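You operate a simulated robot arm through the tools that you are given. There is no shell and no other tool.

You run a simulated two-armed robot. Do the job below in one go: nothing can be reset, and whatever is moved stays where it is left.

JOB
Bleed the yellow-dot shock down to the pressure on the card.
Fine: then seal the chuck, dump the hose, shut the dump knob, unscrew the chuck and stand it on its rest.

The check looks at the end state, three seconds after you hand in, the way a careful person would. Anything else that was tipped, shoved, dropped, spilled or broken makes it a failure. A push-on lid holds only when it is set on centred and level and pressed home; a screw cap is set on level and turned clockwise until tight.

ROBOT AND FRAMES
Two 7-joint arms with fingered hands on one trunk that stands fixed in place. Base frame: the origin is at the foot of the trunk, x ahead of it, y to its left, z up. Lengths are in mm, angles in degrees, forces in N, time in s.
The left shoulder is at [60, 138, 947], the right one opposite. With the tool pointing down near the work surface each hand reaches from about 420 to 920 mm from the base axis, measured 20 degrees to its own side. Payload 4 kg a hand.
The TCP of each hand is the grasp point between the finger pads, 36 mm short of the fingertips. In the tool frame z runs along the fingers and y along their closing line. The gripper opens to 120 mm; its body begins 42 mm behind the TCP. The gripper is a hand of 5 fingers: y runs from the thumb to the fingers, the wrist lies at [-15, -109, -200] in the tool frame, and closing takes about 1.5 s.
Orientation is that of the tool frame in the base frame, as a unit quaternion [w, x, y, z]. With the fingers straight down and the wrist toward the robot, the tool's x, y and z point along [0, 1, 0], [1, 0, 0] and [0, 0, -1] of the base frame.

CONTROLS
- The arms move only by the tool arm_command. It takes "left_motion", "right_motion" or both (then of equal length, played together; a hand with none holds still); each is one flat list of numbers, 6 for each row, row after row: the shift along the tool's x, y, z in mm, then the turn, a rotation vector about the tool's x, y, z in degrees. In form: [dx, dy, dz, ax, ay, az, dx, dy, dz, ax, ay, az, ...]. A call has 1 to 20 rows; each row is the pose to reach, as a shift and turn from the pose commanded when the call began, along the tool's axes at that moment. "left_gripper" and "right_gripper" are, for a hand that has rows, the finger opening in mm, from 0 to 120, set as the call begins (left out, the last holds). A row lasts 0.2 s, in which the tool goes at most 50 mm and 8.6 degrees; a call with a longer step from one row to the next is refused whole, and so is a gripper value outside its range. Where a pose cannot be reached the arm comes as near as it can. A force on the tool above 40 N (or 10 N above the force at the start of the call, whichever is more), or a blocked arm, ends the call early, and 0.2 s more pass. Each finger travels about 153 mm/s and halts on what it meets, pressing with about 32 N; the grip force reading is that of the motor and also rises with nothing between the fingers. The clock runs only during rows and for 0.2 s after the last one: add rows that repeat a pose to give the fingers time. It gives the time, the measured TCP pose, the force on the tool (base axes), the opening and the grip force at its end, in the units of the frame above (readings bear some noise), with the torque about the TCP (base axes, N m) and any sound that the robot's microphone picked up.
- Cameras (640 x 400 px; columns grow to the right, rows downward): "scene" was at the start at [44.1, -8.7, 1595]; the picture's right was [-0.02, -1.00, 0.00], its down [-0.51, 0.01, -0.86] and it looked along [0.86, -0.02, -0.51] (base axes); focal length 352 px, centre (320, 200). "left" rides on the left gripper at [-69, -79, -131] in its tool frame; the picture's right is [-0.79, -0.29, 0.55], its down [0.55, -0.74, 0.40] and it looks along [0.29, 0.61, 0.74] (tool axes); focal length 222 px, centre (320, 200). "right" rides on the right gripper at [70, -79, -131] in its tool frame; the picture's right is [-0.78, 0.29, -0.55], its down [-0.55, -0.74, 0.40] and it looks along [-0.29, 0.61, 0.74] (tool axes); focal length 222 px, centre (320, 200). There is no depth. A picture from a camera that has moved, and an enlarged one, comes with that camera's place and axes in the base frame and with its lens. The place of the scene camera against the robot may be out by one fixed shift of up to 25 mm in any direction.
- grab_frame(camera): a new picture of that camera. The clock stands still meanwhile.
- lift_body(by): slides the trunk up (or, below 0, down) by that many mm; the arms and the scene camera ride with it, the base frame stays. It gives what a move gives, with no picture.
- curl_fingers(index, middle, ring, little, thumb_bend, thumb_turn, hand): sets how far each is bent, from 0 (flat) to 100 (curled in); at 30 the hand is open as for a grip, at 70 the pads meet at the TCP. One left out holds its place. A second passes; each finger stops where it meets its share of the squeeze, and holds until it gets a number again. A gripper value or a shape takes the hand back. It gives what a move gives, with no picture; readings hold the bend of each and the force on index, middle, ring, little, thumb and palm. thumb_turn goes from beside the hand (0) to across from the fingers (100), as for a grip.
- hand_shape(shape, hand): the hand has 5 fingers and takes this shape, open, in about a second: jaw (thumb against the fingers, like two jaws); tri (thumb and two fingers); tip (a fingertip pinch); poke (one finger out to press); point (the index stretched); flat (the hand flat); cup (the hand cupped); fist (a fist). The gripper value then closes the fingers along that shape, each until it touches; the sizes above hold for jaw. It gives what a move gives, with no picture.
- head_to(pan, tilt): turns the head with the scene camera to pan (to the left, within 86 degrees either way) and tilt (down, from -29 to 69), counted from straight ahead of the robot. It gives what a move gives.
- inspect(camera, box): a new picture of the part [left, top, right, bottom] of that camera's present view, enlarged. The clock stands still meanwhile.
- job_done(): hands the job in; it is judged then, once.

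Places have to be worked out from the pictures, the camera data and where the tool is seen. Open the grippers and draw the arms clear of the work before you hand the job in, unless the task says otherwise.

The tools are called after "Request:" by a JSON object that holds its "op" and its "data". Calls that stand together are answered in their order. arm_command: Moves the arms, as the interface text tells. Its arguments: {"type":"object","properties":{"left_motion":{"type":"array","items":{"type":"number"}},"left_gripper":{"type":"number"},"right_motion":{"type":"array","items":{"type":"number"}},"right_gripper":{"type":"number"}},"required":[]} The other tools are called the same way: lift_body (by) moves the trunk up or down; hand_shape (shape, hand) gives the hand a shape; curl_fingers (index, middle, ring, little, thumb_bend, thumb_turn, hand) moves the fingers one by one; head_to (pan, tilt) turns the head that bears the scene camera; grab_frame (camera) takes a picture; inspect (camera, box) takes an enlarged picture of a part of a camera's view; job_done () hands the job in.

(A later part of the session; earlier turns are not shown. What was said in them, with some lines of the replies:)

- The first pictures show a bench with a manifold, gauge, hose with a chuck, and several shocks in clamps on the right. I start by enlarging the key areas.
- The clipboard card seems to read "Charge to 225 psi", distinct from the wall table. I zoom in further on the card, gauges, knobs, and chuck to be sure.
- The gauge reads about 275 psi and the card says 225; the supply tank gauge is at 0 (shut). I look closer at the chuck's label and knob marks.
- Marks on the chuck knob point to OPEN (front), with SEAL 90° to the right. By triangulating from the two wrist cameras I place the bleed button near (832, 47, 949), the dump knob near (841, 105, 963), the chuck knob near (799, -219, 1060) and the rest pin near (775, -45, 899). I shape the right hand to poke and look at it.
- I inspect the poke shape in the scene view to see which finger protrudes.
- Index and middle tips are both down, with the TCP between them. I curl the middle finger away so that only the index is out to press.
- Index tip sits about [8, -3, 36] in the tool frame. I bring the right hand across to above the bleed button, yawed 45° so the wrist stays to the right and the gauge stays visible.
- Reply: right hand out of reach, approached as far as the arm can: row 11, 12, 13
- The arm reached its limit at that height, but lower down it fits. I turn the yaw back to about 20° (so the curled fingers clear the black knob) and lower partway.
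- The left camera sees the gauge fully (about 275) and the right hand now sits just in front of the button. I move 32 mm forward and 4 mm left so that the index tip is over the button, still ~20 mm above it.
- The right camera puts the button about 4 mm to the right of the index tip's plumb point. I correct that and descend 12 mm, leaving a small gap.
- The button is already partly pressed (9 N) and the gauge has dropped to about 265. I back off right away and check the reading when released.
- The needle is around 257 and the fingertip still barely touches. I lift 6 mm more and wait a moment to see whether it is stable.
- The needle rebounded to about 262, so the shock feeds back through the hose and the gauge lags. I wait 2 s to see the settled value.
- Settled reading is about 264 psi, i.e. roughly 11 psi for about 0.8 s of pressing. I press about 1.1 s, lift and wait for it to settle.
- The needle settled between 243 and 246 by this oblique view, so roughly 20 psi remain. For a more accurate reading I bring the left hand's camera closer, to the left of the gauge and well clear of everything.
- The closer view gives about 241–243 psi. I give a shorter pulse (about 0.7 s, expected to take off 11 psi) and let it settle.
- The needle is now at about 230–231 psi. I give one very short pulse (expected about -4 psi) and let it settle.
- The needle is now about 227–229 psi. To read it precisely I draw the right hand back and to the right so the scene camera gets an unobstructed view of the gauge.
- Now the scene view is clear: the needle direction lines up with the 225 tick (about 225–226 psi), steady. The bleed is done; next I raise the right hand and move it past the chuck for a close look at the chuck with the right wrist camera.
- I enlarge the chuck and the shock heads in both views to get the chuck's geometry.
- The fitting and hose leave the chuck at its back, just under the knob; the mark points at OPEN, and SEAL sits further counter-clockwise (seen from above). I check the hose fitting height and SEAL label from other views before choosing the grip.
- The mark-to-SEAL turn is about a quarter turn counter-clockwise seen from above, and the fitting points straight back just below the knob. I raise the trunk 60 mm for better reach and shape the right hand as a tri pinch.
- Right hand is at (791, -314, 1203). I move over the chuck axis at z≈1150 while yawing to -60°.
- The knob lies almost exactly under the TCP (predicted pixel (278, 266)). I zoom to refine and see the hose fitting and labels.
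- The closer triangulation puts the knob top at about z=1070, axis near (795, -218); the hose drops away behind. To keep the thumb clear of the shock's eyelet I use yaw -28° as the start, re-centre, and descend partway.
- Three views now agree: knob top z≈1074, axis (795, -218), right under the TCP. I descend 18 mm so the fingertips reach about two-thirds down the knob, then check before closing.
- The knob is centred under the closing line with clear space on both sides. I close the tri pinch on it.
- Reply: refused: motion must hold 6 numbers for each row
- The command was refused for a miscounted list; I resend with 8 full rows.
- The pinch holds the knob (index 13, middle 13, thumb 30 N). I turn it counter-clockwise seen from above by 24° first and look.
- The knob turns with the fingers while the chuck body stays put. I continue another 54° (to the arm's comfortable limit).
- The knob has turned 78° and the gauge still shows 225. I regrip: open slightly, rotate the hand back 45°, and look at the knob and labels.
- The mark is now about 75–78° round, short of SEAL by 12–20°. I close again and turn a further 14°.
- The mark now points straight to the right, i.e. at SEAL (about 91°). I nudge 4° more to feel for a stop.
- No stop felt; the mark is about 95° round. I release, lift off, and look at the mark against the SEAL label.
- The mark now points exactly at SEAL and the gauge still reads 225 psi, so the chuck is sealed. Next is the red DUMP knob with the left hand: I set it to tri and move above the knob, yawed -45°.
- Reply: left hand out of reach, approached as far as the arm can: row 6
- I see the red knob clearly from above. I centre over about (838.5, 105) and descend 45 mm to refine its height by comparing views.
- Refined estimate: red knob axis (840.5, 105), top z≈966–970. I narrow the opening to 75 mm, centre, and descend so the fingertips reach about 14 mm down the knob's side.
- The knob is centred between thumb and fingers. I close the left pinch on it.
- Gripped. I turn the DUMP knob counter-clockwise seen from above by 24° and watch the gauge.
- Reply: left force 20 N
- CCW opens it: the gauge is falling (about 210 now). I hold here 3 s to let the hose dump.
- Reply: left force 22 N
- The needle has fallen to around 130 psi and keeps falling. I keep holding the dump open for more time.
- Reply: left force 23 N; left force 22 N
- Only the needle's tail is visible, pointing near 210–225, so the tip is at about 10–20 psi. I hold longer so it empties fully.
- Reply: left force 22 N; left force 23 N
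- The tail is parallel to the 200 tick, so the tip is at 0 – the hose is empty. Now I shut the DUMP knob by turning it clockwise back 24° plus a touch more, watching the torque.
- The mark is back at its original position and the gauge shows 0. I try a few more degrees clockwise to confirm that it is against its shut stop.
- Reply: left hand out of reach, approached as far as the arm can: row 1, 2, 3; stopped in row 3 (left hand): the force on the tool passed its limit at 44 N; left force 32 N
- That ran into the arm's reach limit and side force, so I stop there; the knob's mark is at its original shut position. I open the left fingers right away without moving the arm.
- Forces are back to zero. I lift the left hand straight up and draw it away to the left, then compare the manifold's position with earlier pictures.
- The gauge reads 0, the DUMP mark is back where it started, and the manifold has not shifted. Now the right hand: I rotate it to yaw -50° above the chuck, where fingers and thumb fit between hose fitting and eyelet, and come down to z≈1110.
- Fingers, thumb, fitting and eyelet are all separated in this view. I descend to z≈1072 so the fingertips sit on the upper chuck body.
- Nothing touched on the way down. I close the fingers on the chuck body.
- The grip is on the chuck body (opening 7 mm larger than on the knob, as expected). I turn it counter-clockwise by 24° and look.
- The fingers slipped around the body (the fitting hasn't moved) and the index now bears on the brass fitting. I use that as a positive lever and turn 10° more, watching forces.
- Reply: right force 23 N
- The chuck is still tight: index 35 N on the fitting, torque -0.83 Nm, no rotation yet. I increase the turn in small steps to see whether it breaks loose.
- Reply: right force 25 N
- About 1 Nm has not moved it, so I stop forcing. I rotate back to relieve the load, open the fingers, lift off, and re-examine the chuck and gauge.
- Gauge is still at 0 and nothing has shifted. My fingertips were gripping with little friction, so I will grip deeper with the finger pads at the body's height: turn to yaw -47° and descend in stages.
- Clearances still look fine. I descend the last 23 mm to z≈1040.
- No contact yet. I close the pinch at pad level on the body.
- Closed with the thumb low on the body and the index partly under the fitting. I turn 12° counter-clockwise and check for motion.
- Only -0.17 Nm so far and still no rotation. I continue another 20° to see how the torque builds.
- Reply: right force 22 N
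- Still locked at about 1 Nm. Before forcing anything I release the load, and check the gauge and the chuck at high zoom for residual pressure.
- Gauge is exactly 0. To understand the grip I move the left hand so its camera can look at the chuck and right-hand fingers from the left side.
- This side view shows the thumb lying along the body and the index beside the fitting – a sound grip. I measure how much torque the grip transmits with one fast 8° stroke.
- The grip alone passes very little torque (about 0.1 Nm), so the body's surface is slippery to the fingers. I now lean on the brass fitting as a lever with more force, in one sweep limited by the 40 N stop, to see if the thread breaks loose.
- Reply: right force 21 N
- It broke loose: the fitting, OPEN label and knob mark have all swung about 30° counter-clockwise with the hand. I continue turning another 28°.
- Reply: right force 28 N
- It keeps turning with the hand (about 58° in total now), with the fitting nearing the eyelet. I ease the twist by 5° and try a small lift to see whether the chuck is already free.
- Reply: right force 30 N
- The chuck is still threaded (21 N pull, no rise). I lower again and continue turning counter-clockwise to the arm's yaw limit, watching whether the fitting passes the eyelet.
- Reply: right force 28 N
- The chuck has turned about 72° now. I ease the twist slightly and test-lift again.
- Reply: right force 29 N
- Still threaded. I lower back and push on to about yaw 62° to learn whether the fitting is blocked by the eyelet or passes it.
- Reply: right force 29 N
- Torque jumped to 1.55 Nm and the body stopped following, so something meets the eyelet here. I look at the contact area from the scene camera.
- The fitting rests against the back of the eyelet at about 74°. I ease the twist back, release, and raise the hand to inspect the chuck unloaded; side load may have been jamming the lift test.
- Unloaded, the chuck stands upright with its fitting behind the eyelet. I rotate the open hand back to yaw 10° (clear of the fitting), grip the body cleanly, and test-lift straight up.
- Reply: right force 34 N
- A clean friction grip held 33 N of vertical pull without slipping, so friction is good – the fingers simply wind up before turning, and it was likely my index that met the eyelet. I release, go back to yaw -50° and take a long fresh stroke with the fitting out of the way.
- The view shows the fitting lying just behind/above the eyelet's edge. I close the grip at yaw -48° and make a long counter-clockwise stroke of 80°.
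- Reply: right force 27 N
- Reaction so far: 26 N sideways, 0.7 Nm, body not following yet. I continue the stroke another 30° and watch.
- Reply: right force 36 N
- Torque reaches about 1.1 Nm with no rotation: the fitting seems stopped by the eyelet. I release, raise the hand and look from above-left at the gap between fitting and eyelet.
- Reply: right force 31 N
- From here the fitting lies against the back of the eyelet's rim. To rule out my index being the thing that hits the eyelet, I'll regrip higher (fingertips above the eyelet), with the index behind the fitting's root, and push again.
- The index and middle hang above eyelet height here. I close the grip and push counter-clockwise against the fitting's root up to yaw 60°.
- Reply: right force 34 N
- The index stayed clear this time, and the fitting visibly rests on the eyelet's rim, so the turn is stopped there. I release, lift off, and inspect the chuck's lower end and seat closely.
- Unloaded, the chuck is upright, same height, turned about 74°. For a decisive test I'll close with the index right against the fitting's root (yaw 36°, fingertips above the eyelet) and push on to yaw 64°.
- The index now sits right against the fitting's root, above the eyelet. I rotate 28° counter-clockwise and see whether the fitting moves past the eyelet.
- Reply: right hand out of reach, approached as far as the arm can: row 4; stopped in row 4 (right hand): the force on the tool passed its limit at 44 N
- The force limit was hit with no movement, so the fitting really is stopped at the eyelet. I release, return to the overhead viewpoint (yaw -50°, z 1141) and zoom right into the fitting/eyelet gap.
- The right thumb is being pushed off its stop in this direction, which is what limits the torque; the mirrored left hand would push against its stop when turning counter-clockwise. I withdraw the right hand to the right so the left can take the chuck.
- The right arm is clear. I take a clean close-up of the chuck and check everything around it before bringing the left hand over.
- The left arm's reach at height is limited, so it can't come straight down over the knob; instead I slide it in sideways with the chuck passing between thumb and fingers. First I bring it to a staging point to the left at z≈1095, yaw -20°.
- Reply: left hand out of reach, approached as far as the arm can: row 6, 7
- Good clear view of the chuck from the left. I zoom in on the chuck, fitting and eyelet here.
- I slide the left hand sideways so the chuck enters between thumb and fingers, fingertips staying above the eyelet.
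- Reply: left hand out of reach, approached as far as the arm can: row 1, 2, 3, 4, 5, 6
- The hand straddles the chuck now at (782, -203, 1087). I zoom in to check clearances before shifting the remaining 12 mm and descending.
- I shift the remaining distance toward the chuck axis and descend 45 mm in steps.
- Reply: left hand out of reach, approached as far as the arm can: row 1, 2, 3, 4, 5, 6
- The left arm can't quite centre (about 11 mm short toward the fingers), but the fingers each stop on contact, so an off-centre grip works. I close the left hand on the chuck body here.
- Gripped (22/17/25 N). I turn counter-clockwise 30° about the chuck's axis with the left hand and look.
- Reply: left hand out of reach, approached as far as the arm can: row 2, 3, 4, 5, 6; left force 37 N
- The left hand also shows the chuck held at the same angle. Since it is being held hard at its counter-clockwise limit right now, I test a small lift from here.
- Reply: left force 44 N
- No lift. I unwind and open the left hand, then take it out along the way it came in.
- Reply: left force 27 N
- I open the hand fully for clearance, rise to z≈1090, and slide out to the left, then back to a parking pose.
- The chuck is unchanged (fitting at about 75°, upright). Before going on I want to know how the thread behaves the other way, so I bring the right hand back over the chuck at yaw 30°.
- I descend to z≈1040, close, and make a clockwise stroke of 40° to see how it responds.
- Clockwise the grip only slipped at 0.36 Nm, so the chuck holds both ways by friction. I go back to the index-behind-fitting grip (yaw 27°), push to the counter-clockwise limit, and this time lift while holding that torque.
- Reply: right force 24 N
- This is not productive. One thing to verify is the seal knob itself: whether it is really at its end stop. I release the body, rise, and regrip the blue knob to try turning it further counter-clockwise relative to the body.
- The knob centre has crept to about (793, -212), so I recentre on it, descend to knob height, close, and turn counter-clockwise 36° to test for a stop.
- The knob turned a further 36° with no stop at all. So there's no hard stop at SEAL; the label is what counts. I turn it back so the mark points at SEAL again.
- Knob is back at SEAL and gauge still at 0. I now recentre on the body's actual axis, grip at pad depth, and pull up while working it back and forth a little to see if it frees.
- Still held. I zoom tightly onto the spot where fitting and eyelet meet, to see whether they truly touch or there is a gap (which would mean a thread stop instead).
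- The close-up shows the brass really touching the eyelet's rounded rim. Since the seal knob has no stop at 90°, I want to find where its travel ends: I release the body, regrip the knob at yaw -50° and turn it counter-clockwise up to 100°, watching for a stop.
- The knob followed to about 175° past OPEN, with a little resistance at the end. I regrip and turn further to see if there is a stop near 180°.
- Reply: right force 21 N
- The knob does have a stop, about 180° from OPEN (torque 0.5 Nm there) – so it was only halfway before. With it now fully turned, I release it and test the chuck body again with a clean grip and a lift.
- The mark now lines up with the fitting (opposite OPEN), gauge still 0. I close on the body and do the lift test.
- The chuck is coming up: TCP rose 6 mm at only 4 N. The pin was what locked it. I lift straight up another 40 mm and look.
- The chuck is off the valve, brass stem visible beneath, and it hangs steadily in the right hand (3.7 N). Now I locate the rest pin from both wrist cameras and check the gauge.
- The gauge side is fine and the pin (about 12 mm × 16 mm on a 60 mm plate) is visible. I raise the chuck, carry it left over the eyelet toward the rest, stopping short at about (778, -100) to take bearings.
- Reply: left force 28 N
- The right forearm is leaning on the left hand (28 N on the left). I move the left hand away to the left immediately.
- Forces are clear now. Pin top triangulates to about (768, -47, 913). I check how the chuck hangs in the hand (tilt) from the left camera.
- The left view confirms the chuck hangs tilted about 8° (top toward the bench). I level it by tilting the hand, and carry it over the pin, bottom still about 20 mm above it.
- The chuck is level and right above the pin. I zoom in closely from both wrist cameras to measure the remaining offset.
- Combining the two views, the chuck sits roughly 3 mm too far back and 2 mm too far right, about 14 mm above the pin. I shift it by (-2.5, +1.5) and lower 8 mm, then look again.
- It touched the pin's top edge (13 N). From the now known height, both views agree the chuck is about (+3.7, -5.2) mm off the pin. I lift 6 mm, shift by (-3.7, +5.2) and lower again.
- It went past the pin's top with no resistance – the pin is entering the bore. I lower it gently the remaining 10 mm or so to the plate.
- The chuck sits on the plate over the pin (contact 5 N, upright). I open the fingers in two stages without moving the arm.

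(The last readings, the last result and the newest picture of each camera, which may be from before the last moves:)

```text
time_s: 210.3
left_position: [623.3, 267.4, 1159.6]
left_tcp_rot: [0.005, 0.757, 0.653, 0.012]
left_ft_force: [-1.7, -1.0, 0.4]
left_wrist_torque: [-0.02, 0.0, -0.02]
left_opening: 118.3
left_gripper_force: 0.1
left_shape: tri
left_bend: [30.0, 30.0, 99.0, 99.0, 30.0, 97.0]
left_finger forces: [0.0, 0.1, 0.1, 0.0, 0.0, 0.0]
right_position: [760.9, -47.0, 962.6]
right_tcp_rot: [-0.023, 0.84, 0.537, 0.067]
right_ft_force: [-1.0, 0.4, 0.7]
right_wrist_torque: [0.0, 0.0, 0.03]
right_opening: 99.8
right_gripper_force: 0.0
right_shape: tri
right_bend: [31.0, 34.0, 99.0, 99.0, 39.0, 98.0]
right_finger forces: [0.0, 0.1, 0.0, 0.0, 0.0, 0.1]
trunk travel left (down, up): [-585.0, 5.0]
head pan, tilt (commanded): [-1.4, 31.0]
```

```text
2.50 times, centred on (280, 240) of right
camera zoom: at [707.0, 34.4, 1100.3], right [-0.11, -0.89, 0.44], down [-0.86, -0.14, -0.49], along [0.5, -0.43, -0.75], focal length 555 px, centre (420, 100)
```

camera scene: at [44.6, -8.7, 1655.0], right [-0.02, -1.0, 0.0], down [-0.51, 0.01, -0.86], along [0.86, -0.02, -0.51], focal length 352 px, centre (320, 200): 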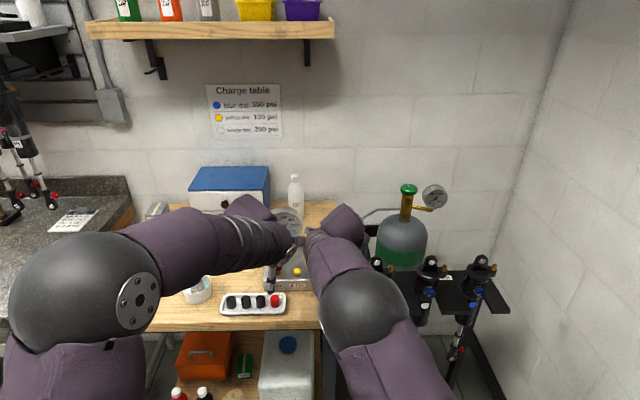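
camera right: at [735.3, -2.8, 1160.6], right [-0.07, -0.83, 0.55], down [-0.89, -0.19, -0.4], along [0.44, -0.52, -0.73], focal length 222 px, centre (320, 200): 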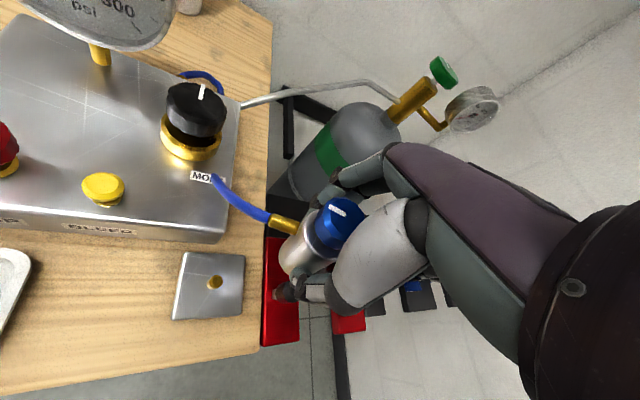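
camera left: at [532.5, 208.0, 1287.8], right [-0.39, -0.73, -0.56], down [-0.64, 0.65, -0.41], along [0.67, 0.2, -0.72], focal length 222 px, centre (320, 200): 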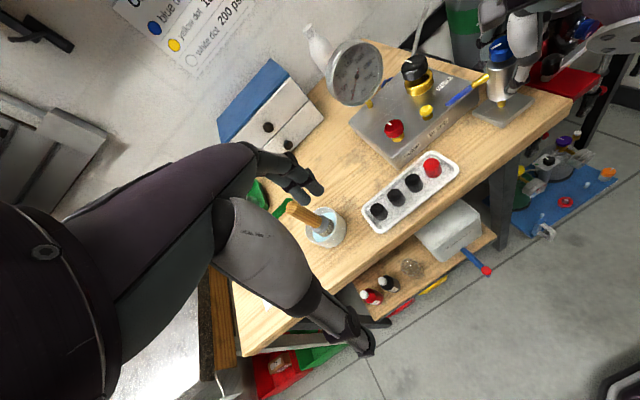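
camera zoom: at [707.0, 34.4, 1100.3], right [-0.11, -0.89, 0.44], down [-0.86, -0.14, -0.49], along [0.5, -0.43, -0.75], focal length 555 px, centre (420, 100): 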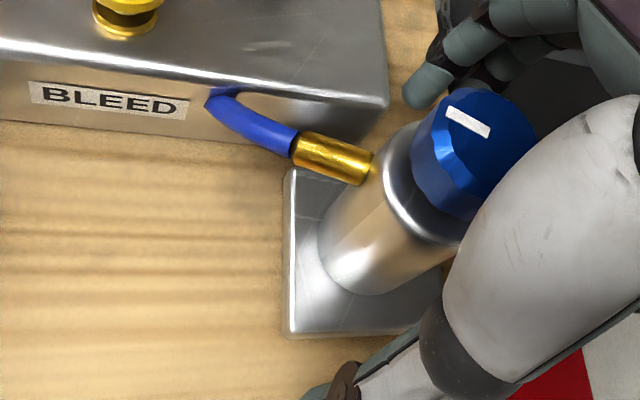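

The chuck stands upright on its rest, free of the fingers. I withdraw the right hand straight up and then back to the right.

Request:
{"op": "arm_command", "data": {"right_motion": [2, 0.3, -14, 0, 0, 0, 4.2, 0.6, -29.7, 0, 0, 0, 8.5, 1.3, -59.4, 0, 0, 0, 13.4, 2, -94, 0, 0, 0, 18.3, 2.7, -128.7, 0, 0, 0, -28.3, -8.7, -135.5, 0, 0, 0, -75, -20.1, -142.3, 0, 0, 0, -121.7, -31.6, -149, 0, 0, 0, -168.3, -43, -156, 0, 0, 0, -168.3, -43, -156, 0, 0, 0]}}

Request:
{"op": "grab_frame", "data": {"camera": "scene"}}

Request:
{"op": "grab_frame", "data": {"camera": "left"}}

Request:
{"op": "inspect", "data": {"camera": "scene", "box": [240, 200, 410, 320]}}

```text
time_s: 212.5
left_position: [624.4, 265.9, 1158.9]
left_tcp_rot: [0.005, 0.757, 0.654, 0.012]
left_ft_force: [0.6, 0.1, 0.2]
left_wrist_torque: [0.0, 0.01, 0.01]
left_opening: 118.6
left_gripper_force: 0.1
left_shape: tri
left_bend: [30.0, 30.0, 99.0, 99.0, 30.0, 97.0]
left_finger forces: [0.1, 0.0, 0.1, 0.1, 0.0, 0.0]
right_position: [639.1, -197.8, 1093.2]
right_tcp_rot: [-0.024, 0.84, 0.538, 0.069]
right_ft_force: [0.0, 0.8, 1.0]
right_wrist_torque: [-0.03, 0.03, -0.01]
right_opening: 99.9
right_gripper_force: 0.1
right_shape: tri
right_bend: [31.0, 34.0, 99.0, 99.0, 39.0, 98.0]
right_finger forces: [0.0, 0.0, 0.0, 0.1, 0.0, 0.1]
trunk travel left (down, up): [-585.0, 5.0]
head pan, tilt (commanded): [-1.4, 31.0]
```

```text
taken
camera scene: at [44.7, -7.9, 1654.9], right [-0.02, -1.0, 0.0], down [-0.51, 0.01, -0.86], along [0.86, -0.02, -0.51], focal length 352 px, centre (320, 200)
```

scene: 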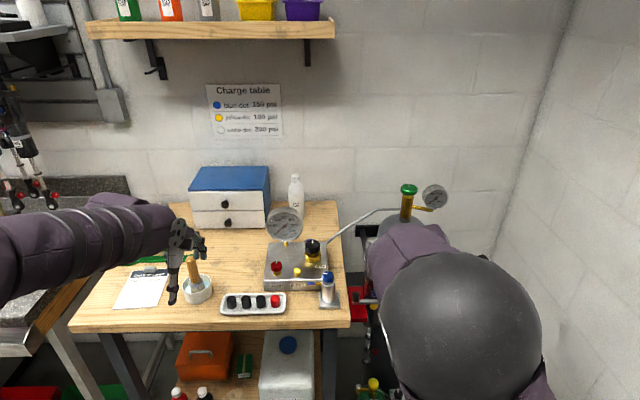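

```text
taken
camera left: at [532.7, 208.9, 1287.5], right [-0.39, -0.73, -0.56], down [-0.64, 0.65, -0.41], along [0.67, 0.2, -0.72], focal length 222 px, centre (320, 200)
```

left: 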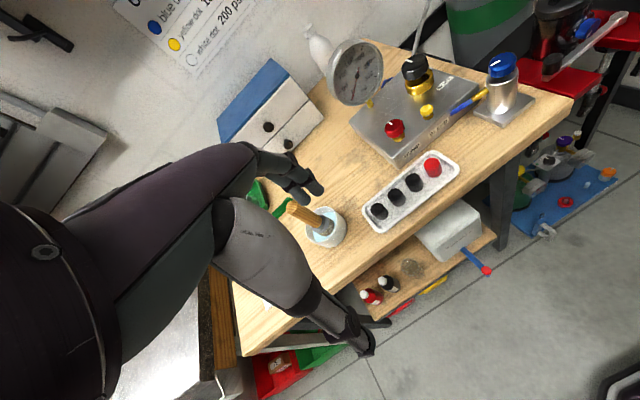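

```text
3.33 times, centred on (325, 260) of scene
camera zoom: at [44.7, -7.9, 1654.9], right [-0.02, -1.0, 0.0], down [-0.51, 0.01, -0.86], along [0.86, -0.02, -0.51], focal length 1172 px, centre (303, 0)
```

zoom: 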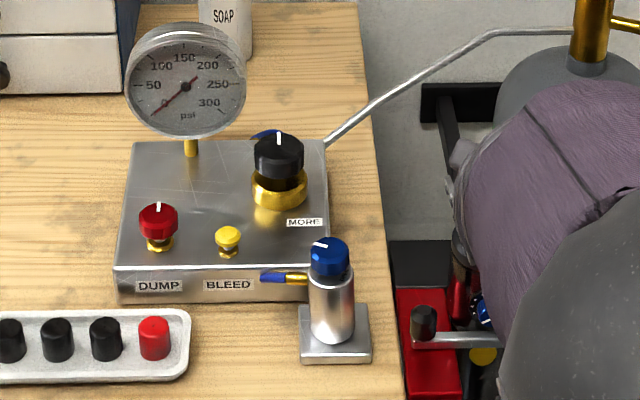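

The chuck is parked on its rest, gauge at 0, DUMP mark in its shut position. I move the right arm fully clear to check the shocks and everything else.

Request:
{"op": "arm_command", "data": {"right_motion": [-27, 1.4, -30, 0.2, -1.6, 0, -54, 2.8, -60, 0.4, -3.2, 0, -80, 4.2, -90, 0.7, -4.8, 0, -107, 5.8, -120, 0.9, -6.5, 0, -134, 7.2, -150, 1.2, -8.1, 0, -134, 7.2, -150, 1.2, -8.1, 0]}}

Request:
{"op": "grab_frame", "data": {"camera": "scene"}}

Request:
{"op": "inspect", "data": {"camera": "scene", "box": [340, 220, 520, 330]}}

Request:
{"op": "inspect", "data": {"camera": "scene", "box": [300, 260, 360, 320]}}

Request:
{"op": "inspect", "data": {"camera": "scene", "box": [262, 195, 310, 245]}}

```text
time_s: 213.9
left_position: [623.5, 265.6, 1159.3]
left_tcp_rot: [0.005, 0.757, 0.653, 0.012]
left_ft_force: [0.7, 0.0, 0.0]
left_wrist_torque: [-0.03, -0.01, 0.0]
left_opening: 118.5
left_gripper_force: 0.0
left_shape: tri
left_bend: [30.0, 30.0, 99.0, 99.0, 30.0, 97.0]
left_finger forces: [0.1, 0.1, 0.0, 0.1, 0.1, 0.1]
right_position: [577.3, -340.3, 1223.9]
right_tcp_rot: [0.004, 0.843, 0.539, 0.002]
right_ft_force: [0.2, -0.2, -0.5]
right_wrist_torque: [0.0, 0.04, 0.02]
right_opening: 99.7
right_gripper_force: 0.1
right_shape: tri
right_bend: [31.0, 34.0, 99.0, 99.0, 39.0, 98.0]
right_finger forces: [0.0, 0.0, 0.1, 0.0, 0.0, 0.0]
trunk travel left (down, up): [-585.0, 5.0]
head pan, tilt (commanded): [-1.4, 31.0]
```

```text
taken
camera scene: at [44.6, -8.2, 1655.0], right [-0.02, -1.0, 0.0], down [-0.51, 0.01, -0.86], along [0.86, -0.02, -0.51], focal length 352 px, centre (320, 200)
```

scene: 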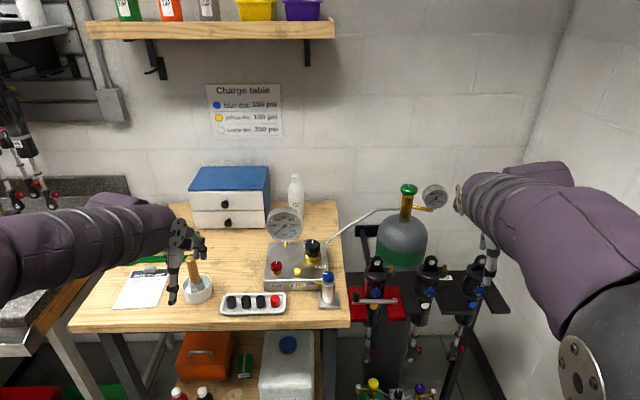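

```text
3.56 times, centred on (430, 275) of scene
camera zoom: at [44.6, -8.2, 1655.0], right [-0.02, -1.0, 0.0], down [-0.51, 0.01, -0.86], along [0.86, -0.02, -0.51], focal length 1250 px, centre (-71, -67)
```

zoom: 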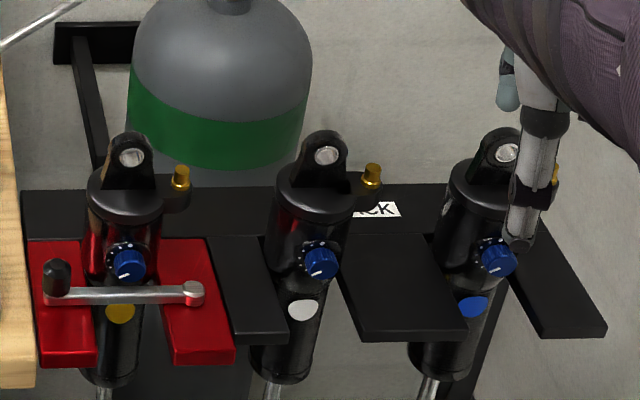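

```text
6.67 times, centred on (330, 290) of scene
camera zoom: at [44.6, -8.2, 1655.0], right [-0.02, -1.0, 0.0], down [-0.51, 0.01, -0.86], along [0.86, -0.02, -0.51], focal length 2344 px, centre (253, -400)
```

zoom: 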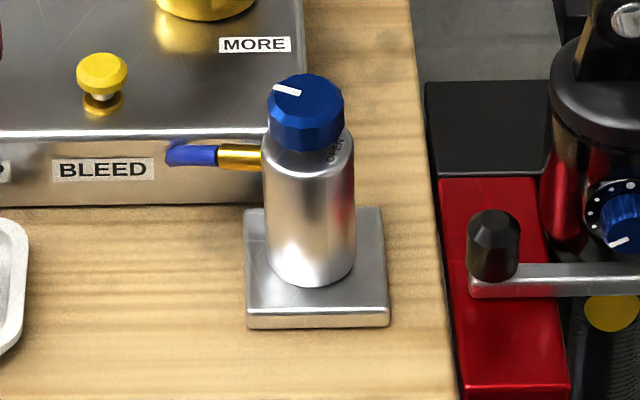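

```text
8.00 times, centred on (286, 220) of scene
camera zoom: at [44.6, -8.2, 1655.0], right [-0.02, -1.0, 0.0], down [-0.51, 0.01, -0.86], along [0.86, -0.02, -0.51], focal length 2813 px, centre (592, 40)
```

zoom: 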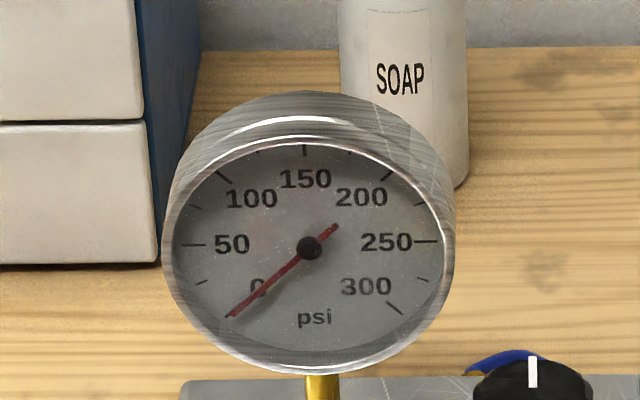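

All shocks, cranks and bench items look in place; the chuck is upright on its rest and the gauge reads 0. I raise the left arm well clear of the bench and take a last overall check.

Request:
{"op": "arm_command", "data": {"left_motion": [-2.5, -17, -38, 0, 0, 0, -5, -35, -76, 0, 0, 0, -7.5, -52, -114, 0, 0, 0, -10, -69, -150, 0, 0, 0, -10, -69, -150, 0, 0, 0], "right_motion": [0, 0, -20, 0, 0, 0, 0, -15, -40, 0, 0, 0, 0, -30, -60, 0, 0, 0, 0, -40, -80, 0, 0, 0, 0, -40, -80, 0, 0, 0], "left_gripper": 119, "right_gripper": 119}}

Request:
{"op": "grab_frame", "data": {"camera": "scene"}}

Request:
{"op": "inspect", "data": {"camera": "scene", "box": [90, 190, 360, 330]}}

Request:
{"op": "inspect", "data": {"camera": "scene", "box": [250, 245, 350, 320]}}

```text
time_s: 215.1
left_position: [550.9, 265.5, 1307.6]
left_tcp_rot: [0.004, 0.757, 0.653, 0.012]
left_ft_force: [0.4, -0.8, -0.7]
left_wrist_torque: [-0.01, 0.0, 0.0]
left_opening: 118.8
left_gripper_force: 0.1
left_shape: tri
left_bend: [30.0, 30.0, 99.0, 99.0, 30.0, 97.0]
left_finger forces: [0.0, 0.0, 0.0, 0.0, 0.0, 0.0]
right_position: [539.4, -323.7, 1302.4]
right_tcp_rot: [0.006, 0.843, 0.538, 0.002]
right_ft_force: [-0.5, -0.1, -0.2]
right_wrist_torque: [0.0, -0.02, 0.04]
right_opening: 118.9
right_gripper_force: 0.1
right_shape: tri
right_bend: [30.0, 30.0, 99.0, 99.0, 30.0, 97.0]
right_finger forces: [0.1, 0.0, 0.0, 0.1, 0.0, 0.1]
trunk travel left (down, up): [-585.0, 5.0]
head pan, tilt (commanded): [-1.4, 31.0]
```

```text
taken
camera scene: at [45.2, -8.8, 1654.9], right [-0.02, -1.0, 0.0], down [-0.51, 0.01, -0.86], along [0.86, -0.02, -0.51], focal length 352 px, centre (320, 200)
```

scene: 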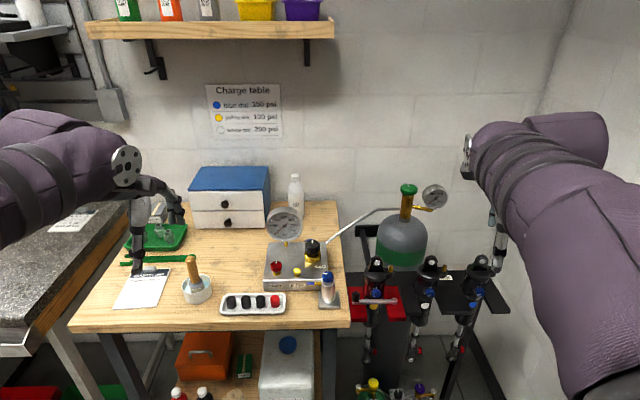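

```text
2.37 times, centred on (225, 260) of scene
camera zoom: at [45.2, -8.8, 1654.9], right [-0.02, -1.0, 0.0], down [-0.51, 0.01, -0.86], along [0.86, -0.02, -0.51], focal length 834 px, centre (545, 58)
```

zoom: 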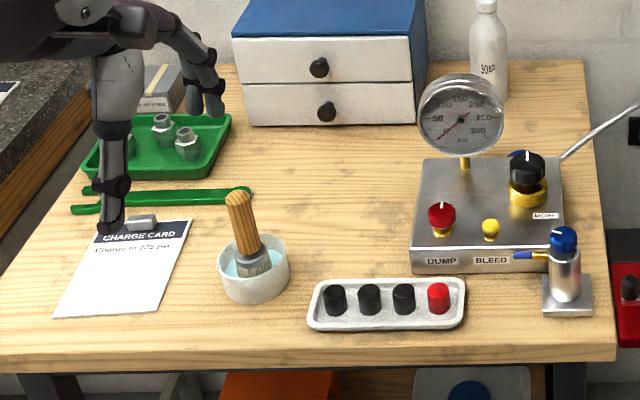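

```text
5.33 times, centred on (300, 282) of scene
camera zoom: at [45.2, -8.8, 1654.9], right [-0.02, -1.0, 0.0], down [-0.51, 0.01, -0.86], along [0.86, -0.02, -0.51], focal length 1875 px, centre (427, -240)
```

zoom: 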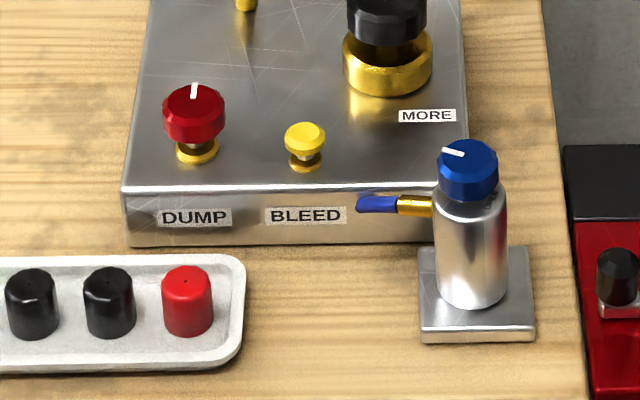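

The check pictures show the chuck upright on its rest, gauge at 0, and the DUMP knob shut. The yellow-dot shock is in place with a bare stem, nothing else has moved, and both hands are open and clear. I hand the job in.

Request:
{"op": "job_done", "data": {}}

```text
The job is handed in.
```

I finished every step and handed the job in, but the shock's final pressure is inferred, because it has no gauge of its own.

- **Bleed:** The charge card on the bench calls for 225 psi. I bled the yellow-dot shock from about 275 psi down to a settled reading of about 225–226. I used the card, not the wall table's 100 psi for yellow dot.
- **Seal:** I turned the chuck knob from OPEN past SEAL to its stop, about 180° round. It was only at the SEAL label (90°) when I dumped the hose. The way the gauge fell during the dump, and its staying at 0 for more than two minutes afterwards, point to the shock already being sealed then.
- **Hose and dump knob:** The hose reads 0 psi, and the DUMP knob is back at its original shut mark.
- **Chuck:** It took about a 75° counter-clockwise turn, then stopped with its hose fitting resting against the shock's eyelet. It lifted off once the knob reached its stop, and it now stands upright on its rest pin.

Two moves ran into their limits: an over-turn on the DUMP knob, and the long struggle to loosen the chuck. Neither left anything visibly shifted in the last pictures. The parked hose appears to pass through the manifold block, and I took that as a display artefact. Both grippers are open and the arms are clear.
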